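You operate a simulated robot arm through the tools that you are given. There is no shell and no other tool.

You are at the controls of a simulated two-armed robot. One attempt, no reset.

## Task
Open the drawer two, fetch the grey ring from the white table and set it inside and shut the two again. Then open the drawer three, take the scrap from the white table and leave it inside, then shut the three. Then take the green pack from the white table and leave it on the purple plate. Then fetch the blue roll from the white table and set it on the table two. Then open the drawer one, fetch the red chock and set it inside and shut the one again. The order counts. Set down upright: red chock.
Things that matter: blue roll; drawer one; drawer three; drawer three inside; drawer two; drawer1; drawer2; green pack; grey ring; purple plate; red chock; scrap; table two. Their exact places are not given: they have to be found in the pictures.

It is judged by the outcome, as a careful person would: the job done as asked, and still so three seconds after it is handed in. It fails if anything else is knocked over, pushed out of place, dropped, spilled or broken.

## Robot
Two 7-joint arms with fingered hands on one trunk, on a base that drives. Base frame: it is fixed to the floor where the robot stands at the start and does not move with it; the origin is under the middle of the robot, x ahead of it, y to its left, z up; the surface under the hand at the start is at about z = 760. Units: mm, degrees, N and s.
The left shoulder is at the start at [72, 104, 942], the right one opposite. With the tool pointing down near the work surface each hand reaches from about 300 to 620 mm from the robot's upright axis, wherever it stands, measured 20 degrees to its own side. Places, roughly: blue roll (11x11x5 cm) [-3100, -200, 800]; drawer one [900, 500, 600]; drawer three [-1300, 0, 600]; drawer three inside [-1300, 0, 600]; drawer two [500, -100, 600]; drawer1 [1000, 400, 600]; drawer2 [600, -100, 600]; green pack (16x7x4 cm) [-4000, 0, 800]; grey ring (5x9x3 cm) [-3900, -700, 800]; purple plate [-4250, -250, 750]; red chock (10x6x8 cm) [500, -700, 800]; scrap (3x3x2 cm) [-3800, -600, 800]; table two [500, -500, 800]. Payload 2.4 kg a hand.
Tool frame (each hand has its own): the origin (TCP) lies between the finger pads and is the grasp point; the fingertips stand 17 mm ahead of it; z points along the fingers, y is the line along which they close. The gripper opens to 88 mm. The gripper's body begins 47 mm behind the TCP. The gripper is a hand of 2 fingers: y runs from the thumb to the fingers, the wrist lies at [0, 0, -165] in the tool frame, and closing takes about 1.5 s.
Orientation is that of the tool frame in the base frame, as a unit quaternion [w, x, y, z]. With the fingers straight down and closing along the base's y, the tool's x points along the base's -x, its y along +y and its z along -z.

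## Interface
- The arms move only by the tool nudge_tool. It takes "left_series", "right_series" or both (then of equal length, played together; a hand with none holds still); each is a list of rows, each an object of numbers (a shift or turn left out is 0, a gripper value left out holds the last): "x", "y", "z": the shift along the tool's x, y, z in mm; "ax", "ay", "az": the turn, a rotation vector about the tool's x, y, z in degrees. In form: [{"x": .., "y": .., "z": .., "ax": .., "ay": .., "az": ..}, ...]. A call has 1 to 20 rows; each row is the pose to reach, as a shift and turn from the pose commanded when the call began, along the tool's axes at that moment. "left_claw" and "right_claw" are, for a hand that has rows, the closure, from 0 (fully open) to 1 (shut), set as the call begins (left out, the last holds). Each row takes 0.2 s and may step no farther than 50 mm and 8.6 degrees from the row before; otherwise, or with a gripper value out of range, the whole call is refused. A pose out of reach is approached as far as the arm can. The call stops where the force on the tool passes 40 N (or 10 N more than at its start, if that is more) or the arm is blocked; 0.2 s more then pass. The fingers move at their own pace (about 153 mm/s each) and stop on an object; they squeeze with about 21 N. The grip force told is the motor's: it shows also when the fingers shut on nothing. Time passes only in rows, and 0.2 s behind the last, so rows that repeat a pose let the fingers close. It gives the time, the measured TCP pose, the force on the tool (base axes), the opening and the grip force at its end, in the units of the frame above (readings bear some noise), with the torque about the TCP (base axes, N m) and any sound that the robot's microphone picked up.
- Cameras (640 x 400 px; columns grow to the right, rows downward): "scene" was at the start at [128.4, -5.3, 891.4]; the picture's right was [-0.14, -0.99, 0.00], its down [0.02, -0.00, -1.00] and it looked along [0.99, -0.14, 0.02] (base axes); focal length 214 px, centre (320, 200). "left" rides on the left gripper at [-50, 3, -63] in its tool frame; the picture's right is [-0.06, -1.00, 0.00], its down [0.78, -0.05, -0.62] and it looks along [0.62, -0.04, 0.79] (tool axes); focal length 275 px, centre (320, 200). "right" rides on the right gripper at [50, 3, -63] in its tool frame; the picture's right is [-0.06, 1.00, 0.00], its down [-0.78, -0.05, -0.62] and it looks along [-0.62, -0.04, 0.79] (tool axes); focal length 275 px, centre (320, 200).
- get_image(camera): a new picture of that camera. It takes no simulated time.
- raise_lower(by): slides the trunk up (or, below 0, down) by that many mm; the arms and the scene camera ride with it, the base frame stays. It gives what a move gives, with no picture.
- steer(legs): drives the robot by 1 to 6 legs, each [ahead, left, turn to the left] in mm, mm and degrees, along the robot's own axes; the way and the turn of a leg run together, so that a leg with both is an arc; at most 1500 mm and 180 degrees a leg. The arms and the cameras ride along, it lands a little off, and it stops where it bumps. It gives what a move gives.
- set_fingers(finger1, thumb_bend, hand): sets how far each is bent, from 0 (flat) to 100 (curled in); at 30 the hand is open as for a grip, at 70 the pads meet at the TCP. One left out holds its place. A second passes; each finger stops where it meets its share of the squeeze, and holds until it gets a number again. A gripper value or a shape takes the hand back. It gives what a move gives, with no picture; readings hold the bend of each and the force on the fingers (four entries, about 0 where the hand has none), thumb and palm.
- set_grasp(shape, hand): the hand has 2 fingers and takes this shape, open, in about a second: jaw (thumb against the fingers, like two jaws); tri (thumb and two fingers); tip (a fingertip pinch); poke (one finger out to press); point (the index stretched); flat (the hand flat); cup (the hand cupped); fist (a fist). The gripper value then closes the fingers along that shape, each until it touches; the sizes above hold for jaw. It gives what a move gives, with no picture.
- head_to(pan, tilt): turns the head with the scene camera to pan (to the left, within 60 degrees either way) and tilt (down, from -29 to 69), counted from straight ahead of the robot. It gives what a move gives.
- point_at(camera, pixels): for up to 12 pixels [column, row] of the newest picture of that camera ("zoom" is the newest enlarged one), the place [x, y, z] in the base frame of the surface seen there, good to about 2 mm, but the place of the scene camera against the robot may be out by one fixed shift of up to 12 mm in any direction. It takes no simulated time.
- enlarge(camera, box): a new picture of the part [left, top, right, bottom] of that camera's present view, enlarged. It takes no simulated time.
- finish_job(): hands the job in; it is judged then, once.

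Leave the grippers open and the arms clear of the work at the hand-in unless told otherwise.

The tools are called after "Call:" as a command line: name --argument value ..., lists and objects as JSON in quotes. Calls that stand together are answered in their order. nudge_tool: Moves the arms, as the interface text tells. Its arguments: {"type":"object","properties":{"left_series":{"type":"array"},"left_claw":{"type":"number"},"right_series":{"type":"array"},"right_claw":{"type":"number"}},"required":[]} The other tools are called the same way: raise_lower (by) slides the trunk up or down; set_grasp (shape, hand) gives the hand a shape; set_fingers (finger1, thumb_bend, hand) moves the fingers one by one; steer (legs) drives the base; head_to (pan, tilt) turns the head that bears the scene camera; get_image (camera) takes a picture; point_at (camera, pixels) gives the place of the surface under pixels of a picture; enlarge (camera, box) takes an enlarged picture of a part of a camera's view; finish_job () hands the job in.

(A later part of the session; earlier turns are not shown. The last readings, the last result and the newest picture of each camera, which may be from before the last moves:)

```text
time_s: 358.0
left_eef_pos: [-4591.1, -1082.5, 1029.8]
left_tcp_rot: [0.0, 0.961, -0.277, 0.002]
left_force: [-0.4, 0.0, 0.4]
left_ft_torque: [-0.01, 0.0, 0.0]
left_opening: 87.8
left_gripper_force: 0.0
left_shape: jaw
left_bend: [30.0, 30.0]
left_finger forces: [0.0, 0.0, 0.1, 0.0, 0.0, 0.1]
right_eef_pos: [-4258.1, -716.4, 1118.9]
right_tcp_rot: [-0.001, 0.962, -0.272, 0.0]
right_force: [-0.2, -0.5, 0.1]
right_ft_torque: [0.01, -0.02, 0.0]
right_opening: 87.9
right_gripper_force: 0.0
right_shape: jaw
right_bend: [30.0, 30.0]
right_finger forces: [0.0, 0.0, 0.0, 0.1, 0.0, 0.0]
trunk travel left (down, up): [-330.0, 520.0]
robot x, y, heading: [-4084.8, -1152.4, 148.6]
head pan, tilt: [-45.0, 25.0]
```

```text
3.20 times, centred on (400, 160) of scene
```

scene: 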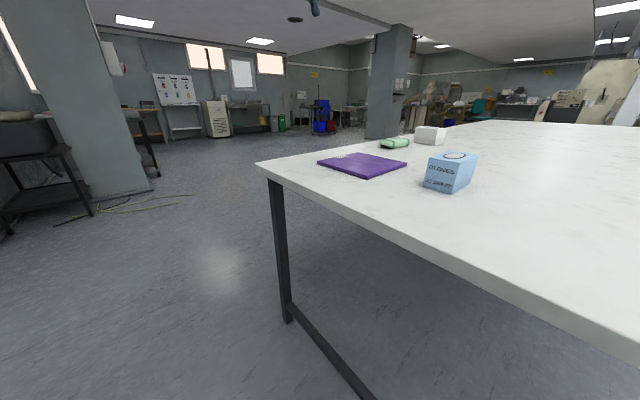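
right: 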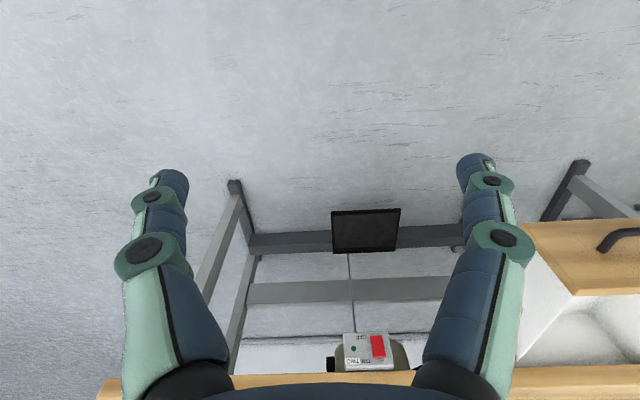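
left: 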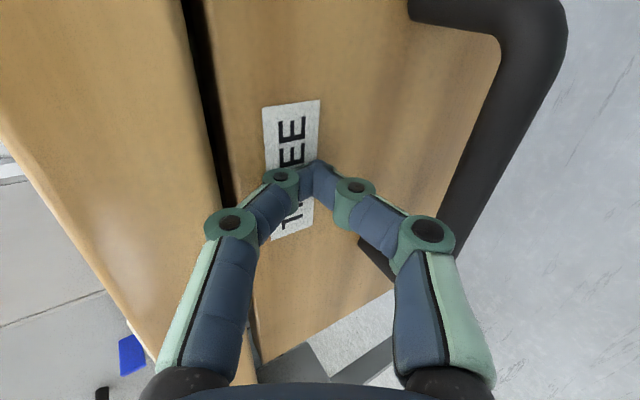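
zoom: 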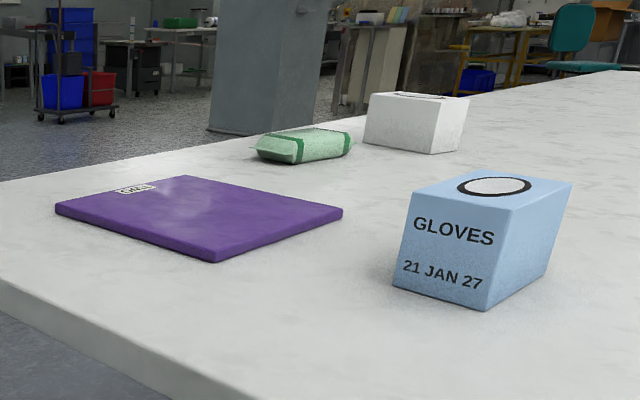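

Plate centre ≈(-4165,-350), pack ≈(-4035,-25). I drive round the corner to the far side, to stand facing the pack.

Call:
steer --legs '[[0, 0, -4.4], [1065, 0, 0], [0, 0, -90], [778, 0, 0], [0, 0, -90]]'

Call:
head_to --pan 5 --tilt 35

Call:
get_image --camera "scene"

```text
time_s: 375.4
left_eef_pos: [-4014.8, -8.6, 1029.6]
left_tcp_rot: [-0.003, 0.314, 0.949, -0.001]
left_force: [-0.7, -0.5, 0.6]
left_ft_torque: [-0.02, 0.04, 0.01]
left_opening: 88.1
left_gripper_force: 0.1
left_shape: jaw
left_bend: [30.0, 30.0]
left_finger forces: [0.1, 0.0, 0.0, 0.0, 0.1, 0.0]
right_eef_pos: [-4373.5, -349.0, 1118.1]
right_tcp_rot: [0.0, 0.309, 0.951, -0.001]
right_force: [0.5, 0.2, -0.1]
right_ft_torque: [0.01, 0.02, 0.01]
right_opening: 87.7
right_gripper_force: 0.0
right_shape: jaw
right_bend: [30.0, 30.0]
right_finger forces: [0.1, 0.0, 0.0, 0.0, 0.1, 0.1]
trunk travel left (down, up): [-330.0, 520.0]
robot x, y, heading: [-4508.3, 99.0, -36.0]
head pan, tilt: [-45.0, 25.0]
```

```text
time_s: 376.6
left_eef_pos: [-4014.3, -9.3, 1029.3]
left_tcp_rot: [-0.002, 0.314, 0.949, -0.001]
left_force: [0.1, -0.4, 0.1]
left_ft_torque: [0.0, 0.01, -0.01]
left_opening: 87.6
left_gripper_force: 0.1
left_shape: jaw
left_bend: [30.0, 30.0]
left_finger forces: [0.1, 0.0, 0.0, 0.0, 0.0, 0.1]
right_eef_pos: [-4374.5, -348.9, 1118.5]
right_tcp_rot: [0.0, 0.308, 0.951, -0.001]
right_force: [0.3, 0.1, 0.8]
right_ft_torque: [-0.02, 0.02, 0.02]
right_opening: 87.8
right_gripper_force: 0.0
right_shape: jaw
right_bend: [30.0, 30.0]
right_finger forces: [0.0, 0.1, 0.0, 0.1, 0.0, 0.0]
trunk travel left (down, up): [-330.0, 520.0]
robot x, y, heading: [-4506.6, 98.0, -36.4]
head pan, tilt: [5.0, 35.0]
```

```text
taken
```

scene: 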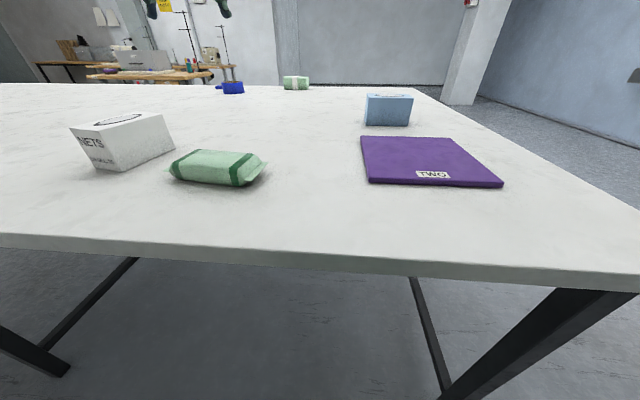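

The pack is at (217,168), the purple plate at (425,163). I read their places.

Call:
point_at --camera "scene" --pixels '[[217, 165], [175, 165], [262, 168], [245, 185], [205, 180], [370, 184], [500, 186], [450, 139], [362, 138], [425, 165], [155, 165], [300, 220]]'

Call:
enlarge --camera "scene" --box '[60, 95, 300, 225]'

```text
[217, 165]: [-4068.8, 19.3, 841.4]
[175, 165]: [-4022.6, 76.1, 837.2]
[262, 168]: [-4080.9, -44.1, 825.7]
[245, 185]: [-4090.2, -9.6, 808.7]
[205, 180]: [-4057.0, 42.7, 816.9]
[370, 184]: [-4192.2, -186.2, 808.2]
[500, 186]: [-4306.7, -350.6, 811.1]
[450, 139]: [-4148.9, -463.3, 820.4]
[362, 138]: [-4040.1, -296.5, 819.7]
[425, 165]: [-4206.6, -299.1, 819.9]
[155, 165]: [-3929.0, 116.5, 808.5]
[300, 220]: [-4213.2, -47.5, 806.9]
```

```text
2.67 times, centred on (180, 160) of scene
```

zoom: 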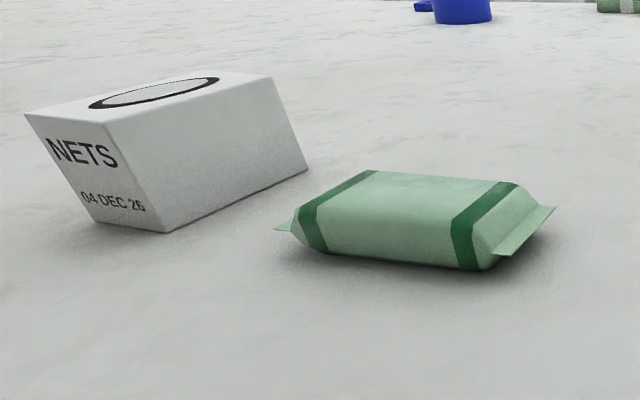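

The pack's long side runs across my view, turned ~10°. I turn the left hand 80° and move above it, lowering the trunk 100.

Call:
raise_lower --by -100

Call:
nudge_tool --left_series '[{"x": 4, "az": 8}, {"x": 9, "az": 16}, {"x": 14, "az": 24}, {"x": 18, "az": 32}, {"x": 23, "az": 40}, {"x": 27, "az": 48}, {"x": 32, "az": 56}, {"x": 36, "az": 64}, {"x": 41, "az": 72}, {"x": 45, "az": 80}, {"x": 45, "az": 80, "z": 20}, {"x": 45, "az": 80, "z": 20}]'

Call:
get_image --camera "left"

```text
time_s: 377.9
left_eef_pos: [-4014.4, -8.7, 929.0]
left_tcp_rot: [-0.002, 0.313, 0.95, -0.001]
left_force: [-0.3, 0.3, -0.2]
left_ft_torque: [-0.05, 0.03, 0.01]
left_opening: 87.7
left_gripper_force: 0.1
left_shape: jaw
left_bend: [30.0, 30.0]
left_finger forces: [0.0, 0.1, 0.0, 0.0, 0.0, 0.0]
right_eef_pos: [-4374.2, -349.9, 1019.3]
right_tcp_rot: [0.0, 0.309, 0.951, -0.002]
right_force: [-0.2, 0.6, -0.1]
right_ft_torque: [-0.02, -0.02, 0.03]
right_opening: 88.0
right_gripper_force: 0.1
right_shape: jaw
right_bend: [30.0, 30.0]
right_finger forces: [0.1, 0.1, 0.0, 0.0, 0.0, 0.0]
trunk travel left (down, up): [-230.0, 620.0]
robot x, y, heading: [-4512.0, 96.5, -35.9]
head pan, tilt: [5.0, 35.0]
```

```text
time_s: 380.5
left_eef_pos: [-4051.2, 18.4, 909.1]
left_tcp_rot: [-0.001, 0.851, 0.526, -0.001]
left_force: [-0.5, -0.2, 0.5]
left_ft_torque: [-0.03, -0.01, 0.02]
left_opening: 87.9
left_gripper_force: 0.1
left_shape: jaw
left_bend: [30.0, 30.0]
left_finger forces: [0.0, 0.1, 0.0, 0.0, 0.1, 0.0]
right_eef_pos: [-4374.7, -348.8, 1018.1]
right_tcp_rot: [-0.001, 0.309, 0.951, -0.001]
right_force: [0.6, 0.3, 0.2]
right_ft_torque: [-0.02, -0.03, 0.01]
right_opening: 87.9
right_gripper_force: 0.1
right_shape: jaw
right_bend: [30.0, 30.0]
right_finger forces: [0.0, 0.1, 0.0, 0.0, 0.1, 0.0]
trunk travel left (down, up): [-230.0, 620.0]
robot x, y, heading: [-4509.4, 96.6, -36.2]
head pan, tilt: [5.0, 35.0]
```

```text
taken
```

left: 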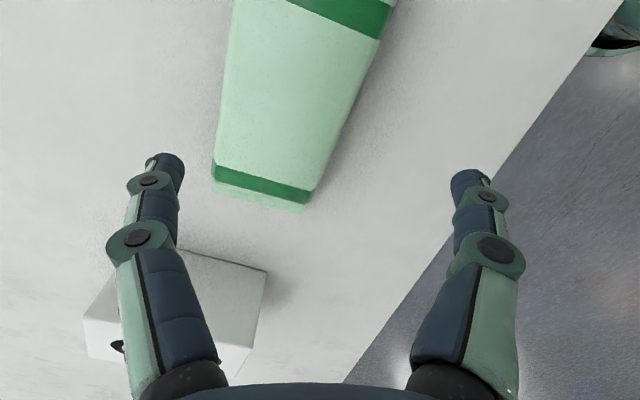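

The pack appears from (265,185) upward. I read its edges from the wrist camera.

Call:
point_at --camera "left" --pixels '[[222, 165], [306, 185], [236, 20], [380, 20], [265, 180], [300, 60], [260, 205], [330, 15], [285, 120], [450, 100]]'

```text
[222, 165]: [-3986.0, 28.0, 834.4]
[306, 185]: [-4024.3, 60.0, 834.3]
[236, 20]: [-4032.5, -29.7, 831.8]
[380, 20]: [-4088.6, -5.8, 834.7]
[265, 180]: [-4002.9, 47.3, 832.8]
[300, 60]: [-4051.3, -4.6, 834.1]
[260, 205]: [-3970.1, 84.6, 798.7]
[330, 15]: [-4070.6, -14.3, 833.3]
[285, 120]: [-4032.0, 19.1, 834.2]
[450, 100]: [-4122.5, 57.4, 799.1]
```

The pack's axis differs from my first guess: the hand needs 15° more turn and a shift of about (-14, +12). I apply and look again.

Call:
nudge_tool --left_series '[{"x": -7, "y": 6, "az": 7.6}, {"x": -13.7, "y": 11.6, "az": 15.3}, {"x": -13.7, "y": 11.6, "az": 15.3}]'

Call:
get_image --camera "left"

Call:
get_image --camera "scene"

```text
time_s: 381.3
left_eef_pos: [-4046.7, 0.3, 909.0]
left_tcp_rot: [-0.001, 0.913, 0.408, -0.002]
left_force: [-0.3, 0.7, -0.7]
left_ft_torque: [0.01, 0.01, 0.02]
left_opening: 87.8
left_gripper_force: 0.0
left_shape: jaw
left_bend: [30.0, 30.0]
left_finger forces: [0.0, 0.0, 0.0, 0.1, 0.0, 0.1]
right_eef_pos: [-4373.2, -349.4, 1018.6]
right_tcp_rot: [0.0, 0.309, 0.951, -0.001]
right_force: [0.7, 0.4, 0.4]
right_ft_torque: [0.01, 0.0, 0.01]
right_opening: 87.9
right_gripper_force: 0.0
right_shape: jaw
right_bend: [30.0, 30.0]
right_finger forces: [0.1, 0.0, 0.0, 0.0, 0.0, 0.0]
trunk travel left (down, up): [-230.0, 620.0]
robot x, y, heading: [-4510.6, 97.4, -35.9]
head pan, tilt: [5.0, 35.0]
```

```text
taken
```

left: 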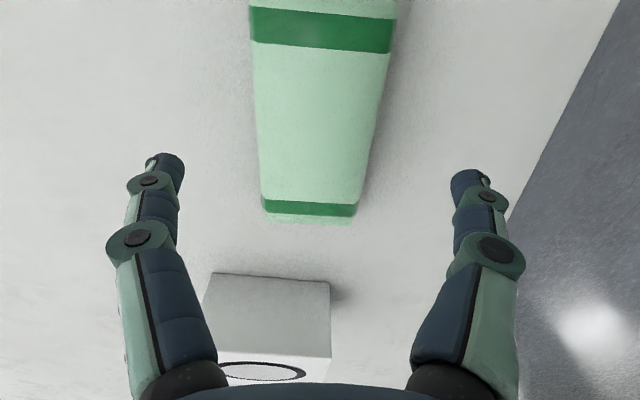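

```text
taken
```

scene: 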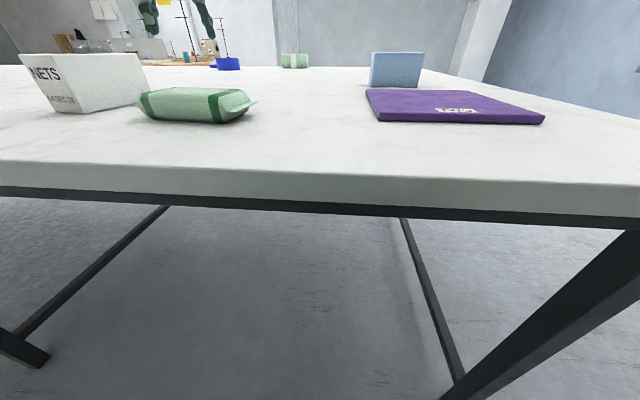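

Now the pack stands straight in the picture, both dark bands visible (rows 30 and 208). I read edges and bands.

Call:
point_at --camera "left" --pixels '[[310, 206], [322, 30], [255, 60], [385, 60], [265, 190], [354, 195], [317, 120], [390, 120], [250, 280], [300, 5]]'

```text
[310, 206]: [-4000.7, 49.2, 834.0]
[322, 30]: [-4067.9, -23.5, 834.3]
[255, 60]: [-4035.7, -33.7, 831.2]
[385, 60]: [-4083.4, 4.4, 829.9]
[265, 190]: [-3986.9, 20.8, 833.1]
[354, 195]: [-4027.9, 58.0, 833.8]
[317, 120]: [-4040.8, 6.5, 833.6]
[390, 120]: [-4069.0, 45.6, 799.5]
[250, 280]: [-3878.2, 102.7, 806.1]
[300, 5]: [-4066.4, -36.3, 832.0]
```

Centre between bands is (-4034,13), width ~65 mm. I shift 18 mm along and go down around it.

Call:
nudge_tool --left_series '[{"x": 18, "y": 1.5}, {"x": 18, "y": 1.5, "z": 25}, {"x": 18, "y": 1.5, "z": 50}, {"x": 18, "y": 1.5, "z": 65}, {"x": 18, "y": 1.5, "z": 78}, {"x": 18, "y": 1.5, "z": 88}, {"x": 18, "y": 1.5, "z": 88}]'

Call:
get_image --camera "left"

```text
time_s: 382.9
left_eef_pos: [-4033.5, 11.9, 821.4]
left_tcp_rot: [-0.001, 0.913, 0.408, -0.001]
left_force: [-0.1, -0.6, 0.3]
left_ft_torque: [0.0, -0.04, -0.01]
left_opening: 87.9
left_gripper_force: 0.2
left_shape: jaw
left_bend: [30.0, 30.0]
left_finger forces: [0.0, 0.1, 0.1, 0.0, 0.0, 0.2]
right_eef_pos: [-4374.1, -349.6, 1019.3]
right_tcp_rot: [0.0, 0.309, 0.951, -0.001]
right_force: [-0.6, 0.6, -0.1]
right_ft_torque: [-0.01, 0.0, 0.02]
right_opening: 88.2
right_gripper_force: 0.0
right_shape: jaw
right_bend: [30.0, 30.0]
right_finger forces: [0.0, 0.1, 0.1, 0.0, 0.0, 0.0]
trunk travel left (down, up): [-230.0, 620.0]
robot x, y, heading: [-4512.5, 96.2, -35.8]
head pan, tilt: [5.0, 35.0]
```

```text
taken
```

left: 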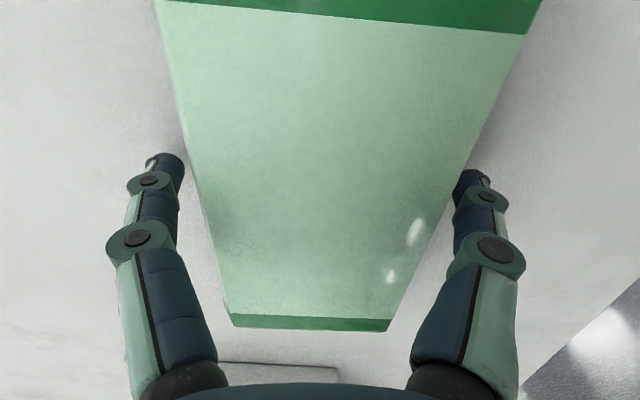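

Fingers straddle the pack. I close the claw.

Call:
nudge_tool --left_series '[{}, {}, {}, {}, {}, {}, {}]' --left_claw 1

Call:
nudge_tool --left_series '[{"z": -8}, {"z": -20}, {"z": -35}, {"z": -55}, {"z": -80}, {"z": -80}]'

Call:
get_image --camera "left"

Call:
get_image --camera "scene"

```text
time_s: 384.5
left_eef_pos: [-4033.1, 12.4, 821.6]
left_tcp_rot: [-0.001, 0.913, 0.408, -0.001]
left_force: [-0.2, -0.6, -0.1]
left_ft_torque: [-0.04, 0.01, 0.04]
left_opening: 61.5
left_gripper_force: 20.6
left_shape: jaw
left_bend: [70.0, 59.0]
left_finger forces: [19.0, 0.0, 0.0, 0.1, 19.1, 0.0]
right_eef_pos: [-4374.8, -348.0, 1018.8]
right_tcp_rot: [0.0, 0.309, 0.951, -0.002]
right_force: [0.2, -0.1, 0.8]
right_ft_torque: [-0.01, 0.03, 0.04]
right_opening: 87.9
right_gripper_force: 0.0
right_shape: jaw
right_bend: [30.0, 30.0]
right_finger forces: [0.0, 0.1, 0.0, 0.1, 0.0, 0.0]
trunk travel left (down, up): [-230.0, 620.0]
robot x, y, heading: [-4510.2, 96.3, -36.0]
head pan, tilt: [5.0, 35.0]
```

```text
time_s: 385.9
left_eef_pos: [-4034.8, 11.7, 901.6]
left_tcp_rot: [-0.001, 0.913, 0.409, -0.002]
left_force: [-0.3, -0.9, -0.7]
left_ft_torque: [0.02, 0.01, 0.01]
left_opening: 61.8
left_gripper_force: 20.5
left_shape: jaw
left_bend: [70.0, 59.0]
left_finger forces: [19.2, 0.1, 0.0, 0.1, 19.2, 0.0]
right_eef_pos: [-4374.4, -349.4, 1018.7]
right_tcp_rot: [0.0, 0.31, 0.951, 0.0]
right_force: [0.9, 0.4, 0.4]
right_ft_torque: [0.04, -0.03, -0.03]
right_opening: 87.8
right_gripper_force: 0.1
right_shape: jaw
right_bend: [30.0, 30.0]
right_finger forces: [0.1, 0.1, 0.1, 0.0, 0.1, 0.1]
trunk travel left (down, up): [-230.0, 620.0]
robot x, y, heading: [-4509.8, 96.1, -36.0]
head pan, tilt: [5.0, 35.0]
```

```text
taken
```

left: 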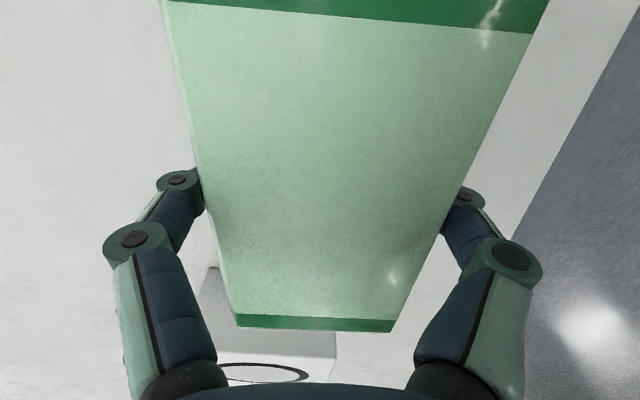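

```text
taken
```

scene: 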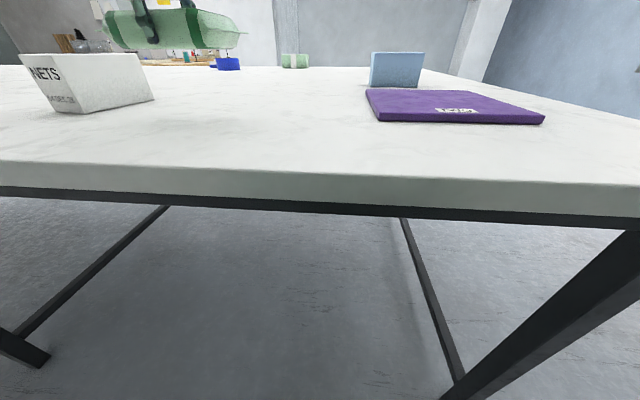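

The pack is held (61 mm opening). I strafe right 352 mm and 60 ahead so it comes over the plate.

Call:
steer --legs '[[0, -352, 0], [60, 0, 0]]'

Call:
head_to --pan 10 --tilt 45

Call:
get_image --camera "scene"

Call:
get_image --camera "left"

```text
time_s: 388.8
left_eef_pos: [-4195.7, -311.9, 901.1]
left_tcp_rot: [-0.001, 0.912, 0.409, -0.001]
left_force: [-0.5, -0.7, -0.1]
left_ft_torque: [-0.01, 0.0, -0.03]
left_opening: 61.9
left_gripper_force: 21.0
left_shape: jaw
left_bend: [70.0, 59.0]
left_finger forces: [19.1, 0.1, 0.0, 0.0, 19.1, 0.1]
right_eef_pos: [-4534.1, -672.3, 1019.1]
right_tcp_rot: [-0.001, 0.307, 0.952, 0.001]
right_force: [-0.4, -0.3, 1.0]
right_ft_torque: [0.02, 0.0, 0.01]
right_opening: 87.9
right_gripper_force: 0.1
right_shape: jaw
right_bend: [30.0, 30.0]
right_finger forces: [0.2, 0.1, 0.1, 0.0, 0.0, 0.1]
trunk travel left (down, up): [-230.0, 620.0]
robot x, y, heading: [-4674.0, -226.7, -35.8]
head pan, tilt: [5.0, 35.0]
```

```text
time_s: 389.5
left_eef_pos: [-4194.9, -312.5, 901.0]
left_tcp_rot: [-0.001, 0.912, 0.409, -0.002]
left_force: [0.0, -0.2, -0.5]
left_ft_torque: [-0.02, 0.01, 0.0]
left_opening: 61.7
left_gripper_force: 21.1
left_shape: jaw
left_bend: [70.0, 59.0]
left_finger forces: [19.1, 0.1, 0.1, 0.0, 19.1, 0.1]
right_eef_pos: [-4533.6, -673.1, 1019.6]
right_tcp_rot: [0.0, 0.308, 0.951, -0.001]
right_force: [0.0, 1.6, 0.3]
right_ft_torque: [-0.01, 0.0, 0.01]
right_opening: 88.2
right_gripper_force: 0.0
right_shape: jaw
right_bend: [30.0, 30.0]
right_finger forces: [0.1, 0.0, 0.0, 0.1, 0.0, 0.0]
trunk travel left (down, up): [-230.0, 620.0]
robot x, y, heading: [-4670.4, -224.0, -36.1]
head pan, tilt: [10.0, 45.0]
```

```text
taken
```

scene: 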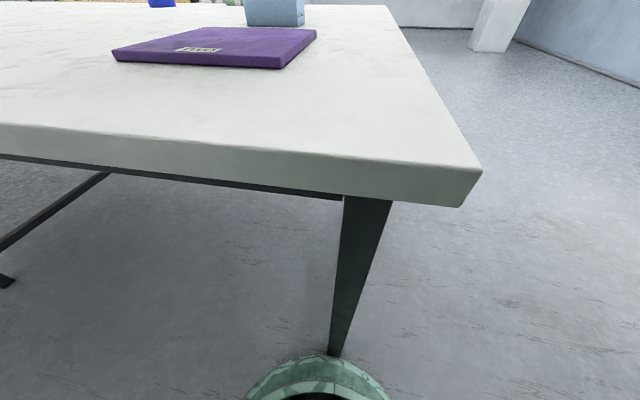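

```text
taken
```

left: 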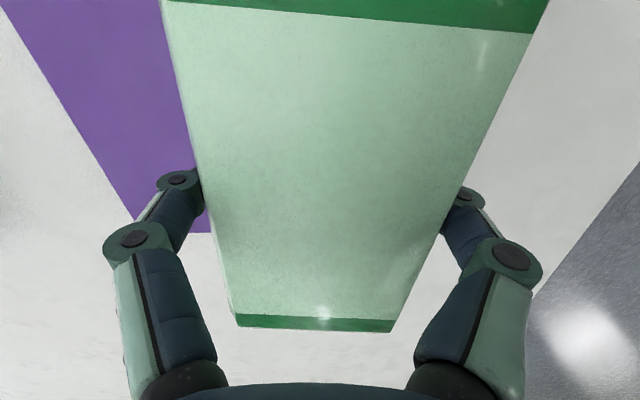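

I read the plate's corners from both cameras.

Call:
point_at --camera "scene" --pixels '[[113, 58], [272, 68], [315, 30], [180, 30], [200, 48], [335, 350], [470, 180]]'

Call:
point_at --camera "left" --pixels '[[10, 15], [60, 85], [120, 190], [150, 20], [195, 230], [100, 100], [50, 200], [560, 100]]'

```text
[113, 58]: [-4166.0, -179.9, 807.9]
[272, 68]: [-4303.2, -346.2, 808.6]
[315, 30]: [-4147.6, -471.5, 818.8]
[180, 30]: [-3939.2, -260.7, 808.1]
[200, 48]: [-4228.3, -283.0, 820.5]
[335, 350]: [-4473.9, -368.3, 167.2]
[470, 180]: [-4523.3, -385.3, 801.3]
```

```text
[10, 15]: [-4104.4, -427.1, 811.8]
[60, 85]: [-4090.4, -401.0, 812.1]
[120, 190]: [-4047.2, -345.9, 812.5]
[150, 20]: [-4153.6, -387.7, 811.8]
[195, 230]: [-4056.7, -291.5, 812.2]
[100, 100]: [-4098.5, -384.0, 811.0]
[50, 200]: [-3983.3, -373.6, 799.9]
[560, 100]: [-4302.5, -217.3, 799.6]
```

Plate top is at z≈812, centre about (-4160,-335). I move the pack 41 mm ahead and lower to just above the plate.

Call:
nudge_tool --left_series '[{"x": 3, "y": 20}, {"x": 6.8, "y": 40.7}, {"x": 6.8, "y": 40.7, "z": 20}, {"x": 6.8, "y": 40.7, "z": 40}, {"x": 6.8, "y": 40.7, "z": 55}, {"x": 6.8, "y": 40.7, "z": 62}, {"x": 6.8, "y": 40.7, "z": 62}]'

Call:
get_image --camera "left"

Call:
get_image --camera "scene"

```text
time_s: 391.1
left_eef_pos: [-4159.4, -334.2, 838.9]
left_tcp_rot: [-0.002, 0.912, 0.409, -0.002]
left_force: [-0.1, -0.2, -0.6]
left_ft_torque: [0.0, 0.01, 0.0]
left_opening: 61.6
left_gripper_force: 21.1
left_shape: jaw
left_bend: [70.0, 59.0]
left_finger forces: [19.1, 0.1, 0.1, 0.1, 19.2, 0.0]
right_eef_pos: [-4533.9, -673.6, 1018.4]
right_tcp_rot: [0.0, 0.307, 0.952, -0.001]
right_force: [-0.1, -0.3, 0.3]
right_ft_torque: [0.02, 0.04, -0.01]
right_opening: 88.1
right_gripper_force: 0.1
right_shape: jaw
right_bend: [30.0, 30.0]
right_finger forces: [0.0, 0.0, 0.1, 0.1, 0.1, 0.1]
trunk travel left (down, up): [-230.0, 620.0]
robot x, y, heading: [-4667.4, -226.9, -35.8]
head pan, tilt: [10.0, 45.0]
```

```text
taken
```

left: 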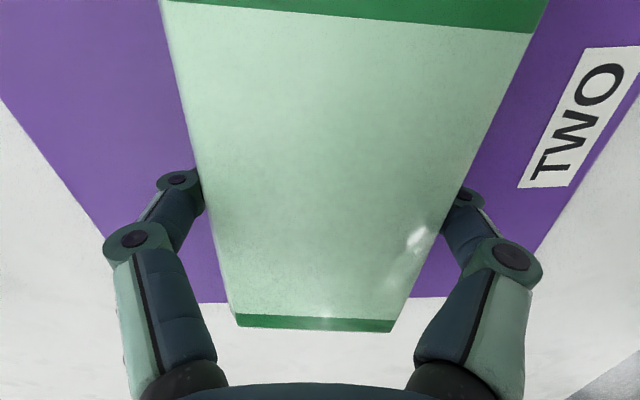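

```text
taken
```

scene: 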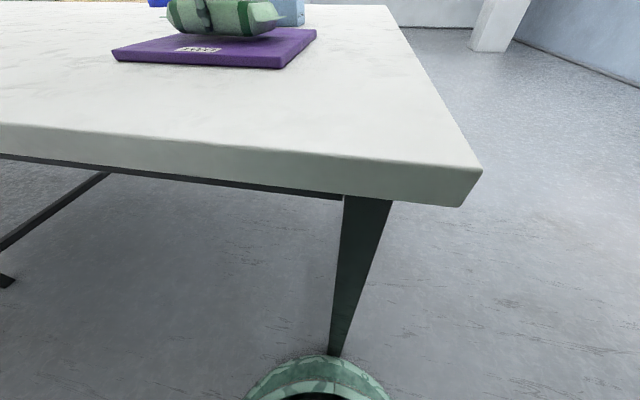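

Pack seems centred on the plate in the scene view. I check the plate's left edge against the pack from the wrist camera.

Call:
point_at --camera "left" --pixels '[[212, 292], [432, 290], [215, 315], [300, 322], [330, 10], [20, 90], [550, 240]]'

```text
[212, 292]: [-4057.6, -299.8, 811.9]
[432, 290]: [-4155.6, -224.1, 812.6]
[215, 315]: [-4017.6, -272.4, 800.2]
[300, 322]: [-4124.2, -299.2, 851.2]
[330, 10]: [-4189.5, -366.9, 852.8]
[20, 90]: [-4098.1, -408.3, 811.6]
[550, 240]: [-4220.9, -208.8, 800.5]
```

The pack's ends lie within the plate (edge t≈-2614, pack end ≈-2630). I lower the last few mm, release and rise.

Call:
nudge_tool --left_series '[{"z": 2}, {"z": 3.5}, {"z": 4}, {"z": 4}]'

Call:
nudge_tool --left_series '[{}, {}, {}, {}]' --left_claw 0

Call:
nudge_tool --left_series '[{"z": -20}, {"z": -50}, {"z": -90}, {"z": -130}, {"z": -170}, {"z": -170}]'

Call:
get_image --camera "left"

Call:
get_image --camera "scene"

```text
time_s: 392.1
left_eef_pos: [-4158.9, -334.7, 834.9]
left_tcp_rot: [-0.002, 0.912, 0.409, -0.002]
left_force: [0.7, 0.5, -0.4]
left_ft_torque: [0.03, 0.0, 0.0]
left_opening: 61.5
left_gripper_force: 21.2
left_shape: jaw
left_bend: [70.0, 59.0]
left_finger forces: [19.1, 0.0, 0.0, 0.0, 19.1, 0.0]
right_eef_pos: [-4533.9, -673.7, 1018.4]
right_tcp_rot: [0.0, 0.307, 0.952, 0.0]
right_force: [-0.5, 1.0, 0.6]
right_ft_torque: [0.0, -0.01, 0.04]
right_opening: 88.0
right_gripper_force: 0.0
right_shape: jaw
right_bend: [30.0, 30.0]
right_finger forces: [0.1, 0.0, 0.0, 0.1, 0.0, 0.0]
trunk travel left (down, up): [-230.0, 620.0]
robot x, y, heading: [-4669.7, -221.5, -35.9]
head pan, tilt: [10.0, 45.0]
```

```text
time_s: 393.1
left_eef_pos: [-4159.4, -333.9, 835.3]
left_tcp_rot: [-0.001, 0.913, 0.409, -0.002]
left_force: [0.5, -0.2, 0.1]
left_ft_torque: [-0.03, 0.0, 0.04]
left_opening: 88.0
left_gripper_force: 0.1
left_shape: jaw
left_bend: [30.0, 30.0]
left_finger forces: [0.0, 0.0, 0.0, 0.1, 0.1, 0.0]
right_eef_pos: [-4533.5, -673.0, 1018.2]
right_tcp_rot: [0.0, 0.307, 0.952, 0.0]
right_force: [-0.2, -0.4, 0.4]
right_ft_torque: [-0.01, 0.0, 0.02]
right_opening: 87.8
right_gripper_force: 0.0
right_shape: jaw
right_bend: [30.0, 30.0]
right_finger forces: [0.1, 0.0, 0.1, 0.0, 0.0, 0.1]
trunk travel left (down, up): [-230.0, 620.0]
robot x, y, heading: [-4668.7, -226.9, -35.7]
head pan, tilt: [10.0, 45.0]
```

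```text
time_s: 394.5
left_eef_pos: [-4158.4, -334.5, 1005.1]
left_tcp_rot: [-0.002, 0.912, 0.409, -0.001]
left_force: [-0.3, 0.0, 0.4]
left_ft_torque: [0.02, 0.01, 0.03]
left_opening: 88.1
left_gripper_force: 0.0
left_shape: jaw
left_bend: [30.0, 30.0]
left_finger forces: [0.0, 0.1, 0.0, 0.0, 0.0, 0.0]
right_eef_pos: [-4534.2, -673.0, 1019.9]
right_tcp_rot: [-0.001, 0.307, 0.952, -0.002]
right_force: [1.1, 0.6, -0.7]
right_ft_torque: [0.01, -0.01, 0.02]
right_opening: 88.1
right_gripper_force: 0.1
right_shape: jaw
right_bend: [30.0, 30.0]
right_finger forces: [0.0, 0.0, 0.0, 0.1, 0.0, 0.1]
trunk travel left (down, up): [-230.0, 620.0]
robot x, y, heading: [-4671.7, -226.3, -36.0]
head pan, tilt: [10.0, 45.0]
```

```text
taken
```

left: 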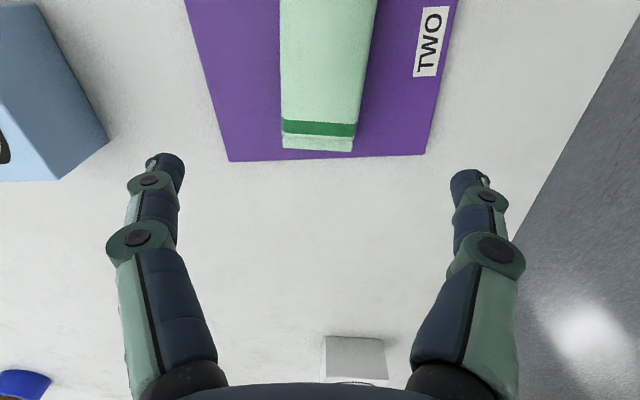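

```text
taken
```

scene: 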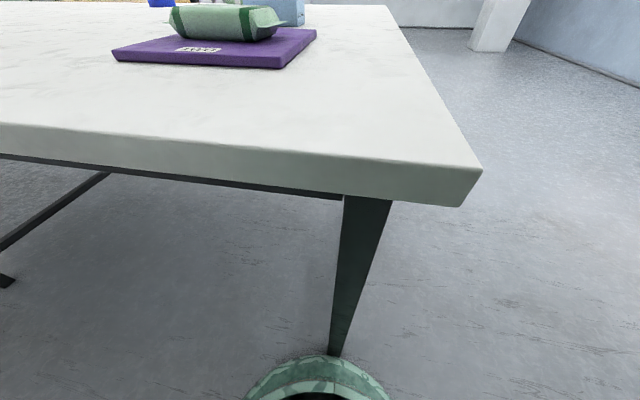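

The pack rests on the plate. Next the blue roll, reached from the aisle side. I turn the hand back, raise the trunk, and drive round again.

Call:
nudge_tool --left_series '[{"az": -8, "z": -5}, {"az": -16, "z": -10}, {"az": -24, "z": -15}, {"az": -32, "z": -20}, {"az": -40, "z": -20}, {"az": -48, "z": -20}, {"az": -56, "z": -20}, {"az": -64, "z": -20}, {"az": -72, "z": -20}, {"az": -80, "z": -20}, {"az": -88, "z": -20}, {"az": -95.3, "z": -20}, {"az": -95.3, "z": -20}]'

Call:
raise_lower --by 60

Call:
steer --legs '[[-110, 0, 0], [0, 0, -90], [345, 0, 0], [0, 0, 89], [1000, 0, 0], [950, 0, 0]]'

```text
time_s: 397.3
left_eef_pos: [-4157.7, -334.4, 1025.9]
left_tcp_rot: [-0.003, 0.312, 0.95, 0.0]
left_force: [-0.6, -0.3, -0.7]
left_ft_torque: [0.0, -0.04, 0.03]
left_opening: 88.2
left_gripper_force: 0.0
left_shape: jaw
left_bend: [30.0, 30.0]
left_finger forces: [0.0, 0.1, 0.0, 0.0, 0.0, 0.1]
right_eef_pos: [-4533.7, -673.0, 1018.5]
right_tcp_rot: [-0.001, 0.307, 0.952, -0.001]
right_force: [-0.4, 0.2, -0.6]
right_ft_torque: [0.01, 0.0, 0.0]
right_opening: 88.1
right_gripper_force: 0.1
right_shape: jaw
right_bend: [30.0, 30.0]
right_finger forces: [0.0, 0.1, 0.0, 0.0, 0.0, 0.0]
trunk travel left (down, up): [-230.0, 620.0]
robot x, y, heading: [-4672.0, -226.6, -36.1]
head pan, tilt: [10.0, 45.0]
```

```text
time_s: 398.3
left_eef_pos: [-4158.9, -334.1, 1085.1]
left_tcp_rot: [-0.001, 0.313, 0.95, -0.001]
left_force: [0.0, 0.2, -0.5]
left_ft_torque: [0.01, 0.01, -0.04]
left_opening: 87.9
left_gripper_force: 0.0
left_shape: jaw
left_bend: [30.0, 30.0]
left_finger forces: [0.1, 0.0, 0.0, 0.0, 0.1, 0.0]
right_eef_pos: [-4533.5, -673.4, 1079.8]
right_tcp_rot: [-0.001, 0.307, 0.952, 0.0]
right_force: [-0.2, 0.2, 0.1]
right_ft_torque: [0.0, -0.02, -0.03]
right_opening: 88.0
right_gripper_force: 0.0
right_shape: jaw
right_bend: [30.0, 30.0]
right_finger forces: [0.0, 0.0, 0.0, 0.0, 0.1, 0.1]
trunk travel left (down, up): [-290.0, 560.0]
robot x, y, heading: [-4671.7, -224.3, -35.9]
head pan, tilt: [10.0, 45.0]
```

```text
time_s: 418.3
left_eef_pos: [-2937.6, -1776.5, 1085.3]
left_tcp_rot: [-0.002, 0.341, 0.94, 0.0]
left_force: [0.4, 1.0, -0.2]
left_ft_torque: [0.01, 0.04, -0.01]
left_opening: 88.0
left_gripper_force: 0.0
left_shape: jaw
left_bend: [30.0, 30.0]
left_finger forces: [0.0, 0.0, 0.0, 0.0, 0.0, 0.0]
right_eef_pos: [-3332.7, -2093.8, 1079.3]
right_tcp_rot: [0.001, 0.336, 0.942, -0.001]
right_force: [-0.8, 0.0, -0.3]
right_ft_torque: [0.03, -0.01, -0.03]
right_opening: 87.8
right_gripper_force: 0.0
right_shape: jaw
right_bend: [30.0, 30.0]
right_finger forces: [0.0, 0.0, 0.0, 0.1, 0.0, 0.1]
trunk travel left (down, up): [-290.0, 560.0]
robot x, y, heading: [-3442.2, -1640.2, -39.3]
head pan, tilt: [10.0, 45.0]
```

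Now up the aisle to opposite the blue roll, then turn to face the white table.

Call:
steer --legs '[[0, 0, 93.4], [1437, 0, 0], [0, 0, 90]]'

Call:
head_to --pan 10 --tilt 35

Call:
get_image --camera "scene"

```text
time_s: 433.2
left_eef_pos: [-3158.7, -352.0, 1085.6]
left_tcp_rot: [0.0, 0.949, -0.316, 0.002]
left_force: [-0.1, -0.1, 0.4]
left_ft_torque: [-0.05, 0.02, 0.01]
left_opening: 88.0
left_gripper_force: 0.1
left_shape: jaw
left_bend: [30.0, 30.0]
left_finger forces: [0.0, 0.0, 0.0, 0.0, 0.0, 0.0]
right_eef_pos: [-2780.9, -15.0, 1079.2]
right_tcp_rot: [-0.001, 0.951, -0.31, 0.001]
right_force: [0.3, 0.1, 0.7]
right_ft_torque: [-0.01, -0.02, -0.02]
right_opening: 87.6
right_gripper_force: 0.0
right_shape: jaw
right_bend: [30.0, 30.0]
right_finger forces: [0.0, 0.1, 0.0, 0.0, 0.1, 0.1]
trunk travel left (down, up): [-290.0, 560.0]
robot x, y, heading: [-2644.5, -460.1, 143.9]
head pan, tilt: [10.0, 45.0]
```

```text
time_s: 434.0
left_eef_pos: [-3158.5, -351.9, 1085.4]
left_tcp_rot: [0.0, 0.949, -0.316, 0.002]
left_force: [-0.1, 0.8, -0.1]
left_ft_torque: [0.0, 0.0, 0.01]
left_opening: 88.0
left_gripper_force: 0.1
left_shape: jaw
left_bend: [30.0, 30.0]
left_finger forces: [0.0, 0.0, 0.0, 0.0, 0.1, 0.0]
right_eef_pos: [-2781.4, -15.1, 1078.2]
right_tcp_rot: [-0.001, 0.95, -0.311, 0.0]
right_force: [-0.6, -0.1, 0.0]
right_ft_torque: [0.01, 0.03, 0.01]
right_opening: 87.9
right_gripper_force: 0.1
right_shape: jaw
right_bend: [30.0, 30.0]
right_finger forces: [0.1, 0.0, 0.1, 0.0, 0.1, 0.0]
trunk travel left (down, up): [-290.0, 560.0]
robot x, y, heading: [-2645.4, -459.3, 143.7]
head pan, tilt: [10.0, 35.0]
```

```text
taken
```

scene: 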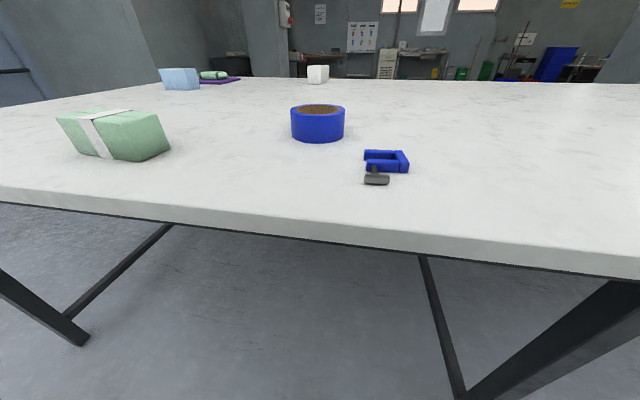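

The blue roll is at (318,123). I zoom in to see whether its middle is hollow, and read it.

Call:
enlarge --camera "scene" --box '[260, 80, 420, 200]'

Call:
point_at --camera "scene" --pixels '[[318, 108], [318, 116], [318, 104], [295, 108], [340, 108], [318, 140], [380, 170], [120, 140], [250, 215], [345, 125], [292, 125]]'

```text
3.33 times, centred on (340, 140) of scene
```

zoom: 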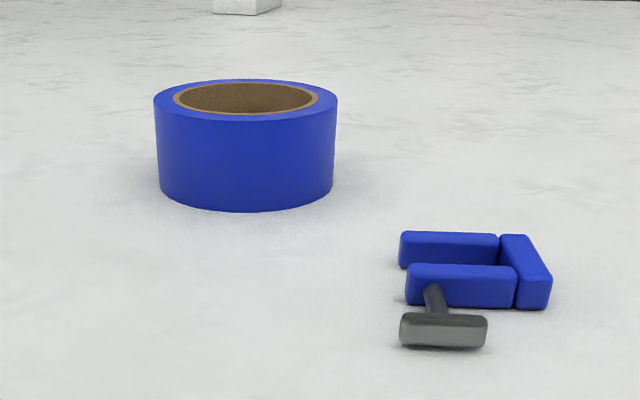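

```text
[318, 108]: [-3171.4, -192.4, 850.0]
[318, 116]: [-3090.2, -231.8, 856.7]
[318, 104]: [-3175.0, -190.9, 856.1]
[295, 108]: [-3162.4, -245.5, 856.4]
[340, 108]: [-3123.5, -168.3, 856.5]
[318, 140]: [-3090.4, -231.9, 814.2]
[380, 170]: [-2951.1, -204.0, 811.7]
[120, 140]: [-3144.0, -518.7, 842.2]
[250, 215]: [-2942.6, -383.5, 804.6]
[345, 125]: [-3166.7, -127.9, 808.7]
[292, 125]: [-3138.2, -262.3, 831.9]
```

The roll is hollow with a thin wall, so I will grip its left wall, one finger inside. I drive 70 mm ahead, lower the trunk, and move the hand over the left wall.

Call:
steer --legs '[[70, 0, 0]]'

Call:
raise_lower --by -100

Call:
nudge_tool --left_series '[{"y": -42}, {"y": -84}, {"y": -84, "z": 40}, {"y": -84, "z": 70}, {"y": -84, "z": 70}]'

Call:
get_image --camera "left"

```text
time_s: 435.0
left_eef_pos: [-3214.6, -309.5, 1086.4]
left_tcp_rot: [-0.001, 0.949, -0.316, 0.002]
left_force: [-0.1, 0.4, -0.3]
left_ft_torque: [-0.03, 0.0, -0.01]
left_opening: 88.0
left_gripper_force: 0.2
left_shape: jaw
left_bend: [30.0, 30.0]
left_finger forces: [0.1, 0.1, 0.0, 0.0, 0.0, 0.0]
right_eef_pos: [-2836.8, 25.8, 1079.5]
right_tcp_rot: [0.0, 0.95, -0.311, 0.001]
right_force: [0.4, -0.1, -1.2]
right_ft_torque: [-0.02, 0.0, 0.0]
right_opening: 87.7
right_gripper_force: 0.0
right_shape: jaw
right_bend: [30.0, 30.0]
right_finger forces: [0.0, 0.1, 0.0, 0.0, 0.0, 0.0]
trunk travel left (down, up): [-290.0, 560.0]
robot x, y, heading: [-2706.6, -418.8, 143.7]
head pan, tilt: [10.0, 35.0]
```

```text
time_s: 436.3
left_eef_pos: [-3214.2, -310.8, 986.3]
left_tcp_rot: [-0.001, 0.949, -0.316, 0.002]
left_force: [-0.5, -1.0, -0.5]
left_ft_torque: [0.03, 0.05, 0.02]
left_opening: 88.1
left_gripper_force: 0.0
left_shape: jaw
left_bend: [30.0, 30.0]
left_finger forces: [0.0, 0.0, 0.0, 0.0, 0.0, 0.0]
right_eef_pos: [-2837.0, 26.1, 979.1]
right_tcp_rot: [-0.001, 0.951, -0.311, 0.001]
right_force: [-0.3, -0.4, -0.2]
right_ft_torque: [-0.05, -0.03, -0.04]
right_opening: 88.2
right_gripper_force: 0.0
right_shape: jaw
right_bend: [30.0, 30.0]
right_finger forces: [0.0, 0.0, 0.1, 0.0, 0.1, 0.1]
trunk travel left (down, up): [-190.0, 660.0]
robot x, y, heading: [-2699.7, -417.4, 144.0]
head pan, tilt: [10.0, 35.0]
```

```text
time_s: 437.5
left_eef_pos: [-3161.9, -243.9, 914.7]
left_tcp_rot: [-0.001, 0.949, -0.316, 0.002]
left_force: [0.0, 0.2, -0.6]
left_ft_torque: [0.01, 0.02, 0.0]
left_opening: 88.1
left_gripper_force: 0.0
left_shape: jaw
left_bend: [30.0, 30.0]
left_finger forces: [0.0, 0.1, 0.1, 0.1, 0.0, 0.1]
right_eef_pos: [-2837.2, 25.2, 979.6]
right_tcp_rot: [-0.001, 0.95, -0.311, 0.001]
right_force: [-0.2, -0.9, -0.2]
right_ft_torque: [-0.03, 0.02, 0.01]
right_opening: 87.9
right_gripper_force: 0.0
right_shape: jaw
right_bend: [30.0, 30.0]
right_finger forces: [0.0, 0.0, 0.1, 0.0, 0.0, 0.0]
trunk travel left (down, up): [-190.0, 660.0]
robot x, y, heading: [-2705.5, -419.7, 143.7]
head pan, tilt: [10.0, 35.0]
```

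```text
taken
```

left: 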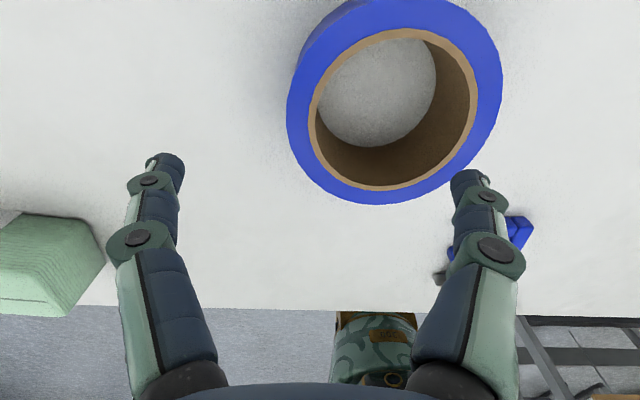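

I see the roll's rim. I read rim points to fit its circle.

Call:
point_at --camera "left" --pixels '[[303, 100], [485, 80], [390, 193], [330, 165], [460, 155], [325, 45], [395, 10], [370, 110], [312, 100], [293, 100], [478, 85]]'

```text
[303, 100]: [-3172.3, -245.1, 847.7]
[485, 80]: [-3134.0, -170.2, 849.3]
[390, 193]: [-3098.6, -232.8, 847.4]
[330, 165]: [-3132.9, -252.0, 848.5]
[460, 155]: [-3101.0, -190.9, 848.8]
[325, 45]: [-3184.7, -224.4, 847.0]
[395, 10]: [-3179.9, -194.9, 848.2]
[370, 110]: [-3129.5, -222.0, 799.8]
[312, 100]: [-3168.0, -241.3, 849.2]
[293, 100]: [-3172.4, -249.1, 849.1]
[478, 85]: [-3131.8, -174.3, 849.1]
```

Circle: centre ≈(-3140,-211), wall radius ≈45. I shift slightly and descend over the left wall.

Call:
nudge_tool --left_series '[{"x": -2.2, "y": 5.5, "z": 15}, {"x": -2.2, "y": 5.5, "z": 40}, {"x": -2.2, "y": 5.5, "z": 60}, {"x": -2.2, "y": 5.5, "z": 78}, {"x": -2.2, "y": 5.5, "z": 91}, {"x": -2.2, "y": 5.5, "z": 91}]'

Call:
get_image --camera "left"

```text
time_s: 438.9
left_eef_pos: [-3168.8, -246.4, 823.8]
left_tcp_rot: [0.0, 0.949, -0.315, 0.002]
left_force: [0.5, 0.2, 0.2]
left_ft_torque: [0.02, -0.03, -0.02]
left_opening: 88.0
left_gripper_force: 0.1
left_shape: jaw
left_bend: [30.0, 30.0]
left_finger forces: [0.1, 0.1, 0.1, 0.1, 0.1, 0.0]
right_eef_pos: [-2836.1, 27.4, 978.9]
right_tcp_rot: [-0.001, 0.95, -0.311, 0.0]
right_force: [0.4, 0.3, -0.1]
right_ft_torque: [-0.02, -0.02, 0.01]
right_opening: 88.0
right_gripper_force: 0.1
right_shape: jaw
right_bend: [30.0, 30.0]
right_finger forces: [0.0, 0.0, 0.0, 0.0, 0.0, 0.0]
trunk travel left (down, up): [-190.0, 660.0]
robot x, y, heading: [-2702.6, -419.0, 143.8]
head pan, tilt: [10.0, 35.0]
```

```text
taken
```

left: 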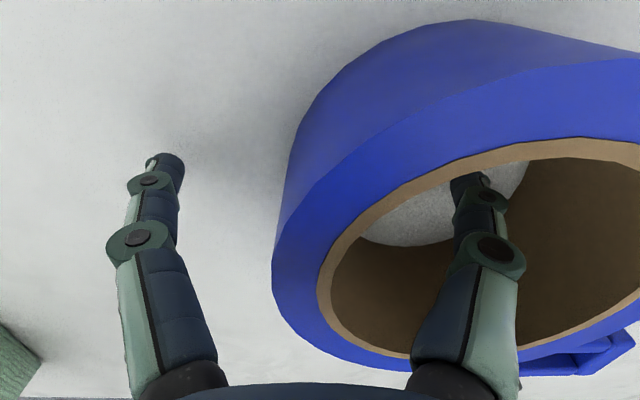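

One finger is inside the hole, one outside. I close.

Call:
nudge_tool --left_series '[{}, {}, {}, {}, {}, {}, {}]' --left_claw 1

Call:
get_image --camera "left"

```text
time_s: 440.5
left_eef_pos: [-3169.0, -246.1, 824.7]
left_tcp_rot: [-0.001, 0.949, -0.315, 0.002]
left_force: [0.9, -0.6, -0.3]
left_ft_torque: [-0.01, 0.02, -0.02]
left_opening: 7.2
left_gripper_force: 20.9
left_shape: jaw
left_bend: [73.0, 70.0]
left_finger forces: [18.4, 0.0, 0.0, 0.0, 18.8, 0.1]
right_eef_pos: [-2836.1, 26.7, 978.5]
right_tcp_rot: [-0.001, 0.951, -0.31, 0.0]
right_force: [-0.8, -0.1, 0.5]
right_ft_torque: [0.01, -0.01, -0.01]
right_opening: 87.8
right_gripper_force: 0.1
right_shape: jaw
right_bend: [30.0, 30.0]
right_finger forces: [0.1, 0.0, 0.0, 0.0, 0.1, 0.1]
trunk travel left (down, up): [-190.0, 660.0]
robot x, y, heading: [-2704.4, -421.1, 144.0]
head pan, tilt: [10.0, 35.0]
```

```text
taken
```

left: 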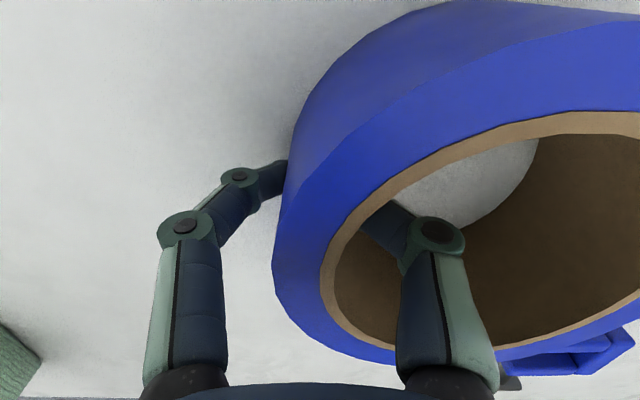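

Held (7 mm wall, ~18 N). I lift a little and check for tilting.

Call:
nudge_tool --left_series '[{"z": -5}, {"z": -12}, {"z": -25}, {"z": -40}, {"z": -40}]'

Call:
get_image --camera "left"

Call:
get_image --camera "scene"

```text
time_s: 441.7
left_eef_pos: [-3169.3, -246.0, 864.3]
left_tcp_rot: [0.0, 0.949, -0.316, 0.002]
left_force: [-0.9, -0.1, -0.6]
left_ft_torque: [-0.03, 0.05, 0.0]
left_opening: 7.4
left_gripper_force: 21.0
left_shape: jaw
left_bend: [74.0, 70.0]
left_finger forces: [19.0, 0.0, 0.0, 0.1, 19.3, 0.0]
right_eef_pos: [-2835.4, 26.0, 978.7]
right_tcp_rot: [-0.001, 0.951, -0.31, 0.0]
right_force: [-0.2, -0.2, 0.2]
right_ft_torque: [0.01, 0.01, 0.0]
right_opening: 87.9
right_gripper_force: 0.0
right_shape: jaw
right_bend: [30.0, 30.0]
right_finger forces: [0.0, 0.0, 0.0, 0.1, 0.1, 0.0]
trunk travel left (down, up): [-190.0, 660.0]
robot x, y, heading: [-2705.6, -422.5, 143.6]
head pan, tilt: [10.0, 35.0]
```

```text
taken
```

left: 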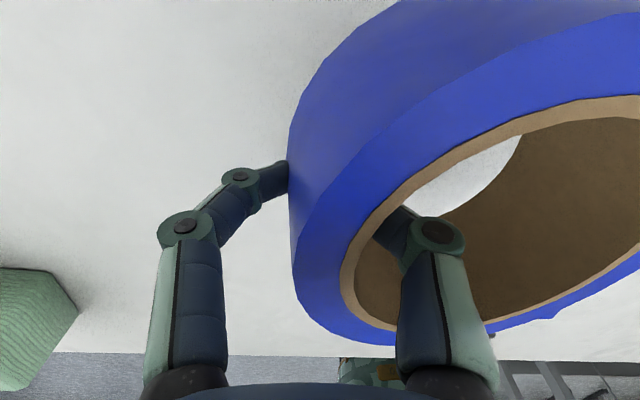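

```text
taken
```

scene: 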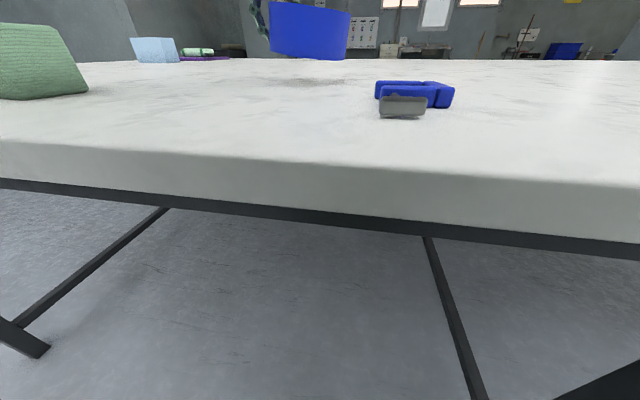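

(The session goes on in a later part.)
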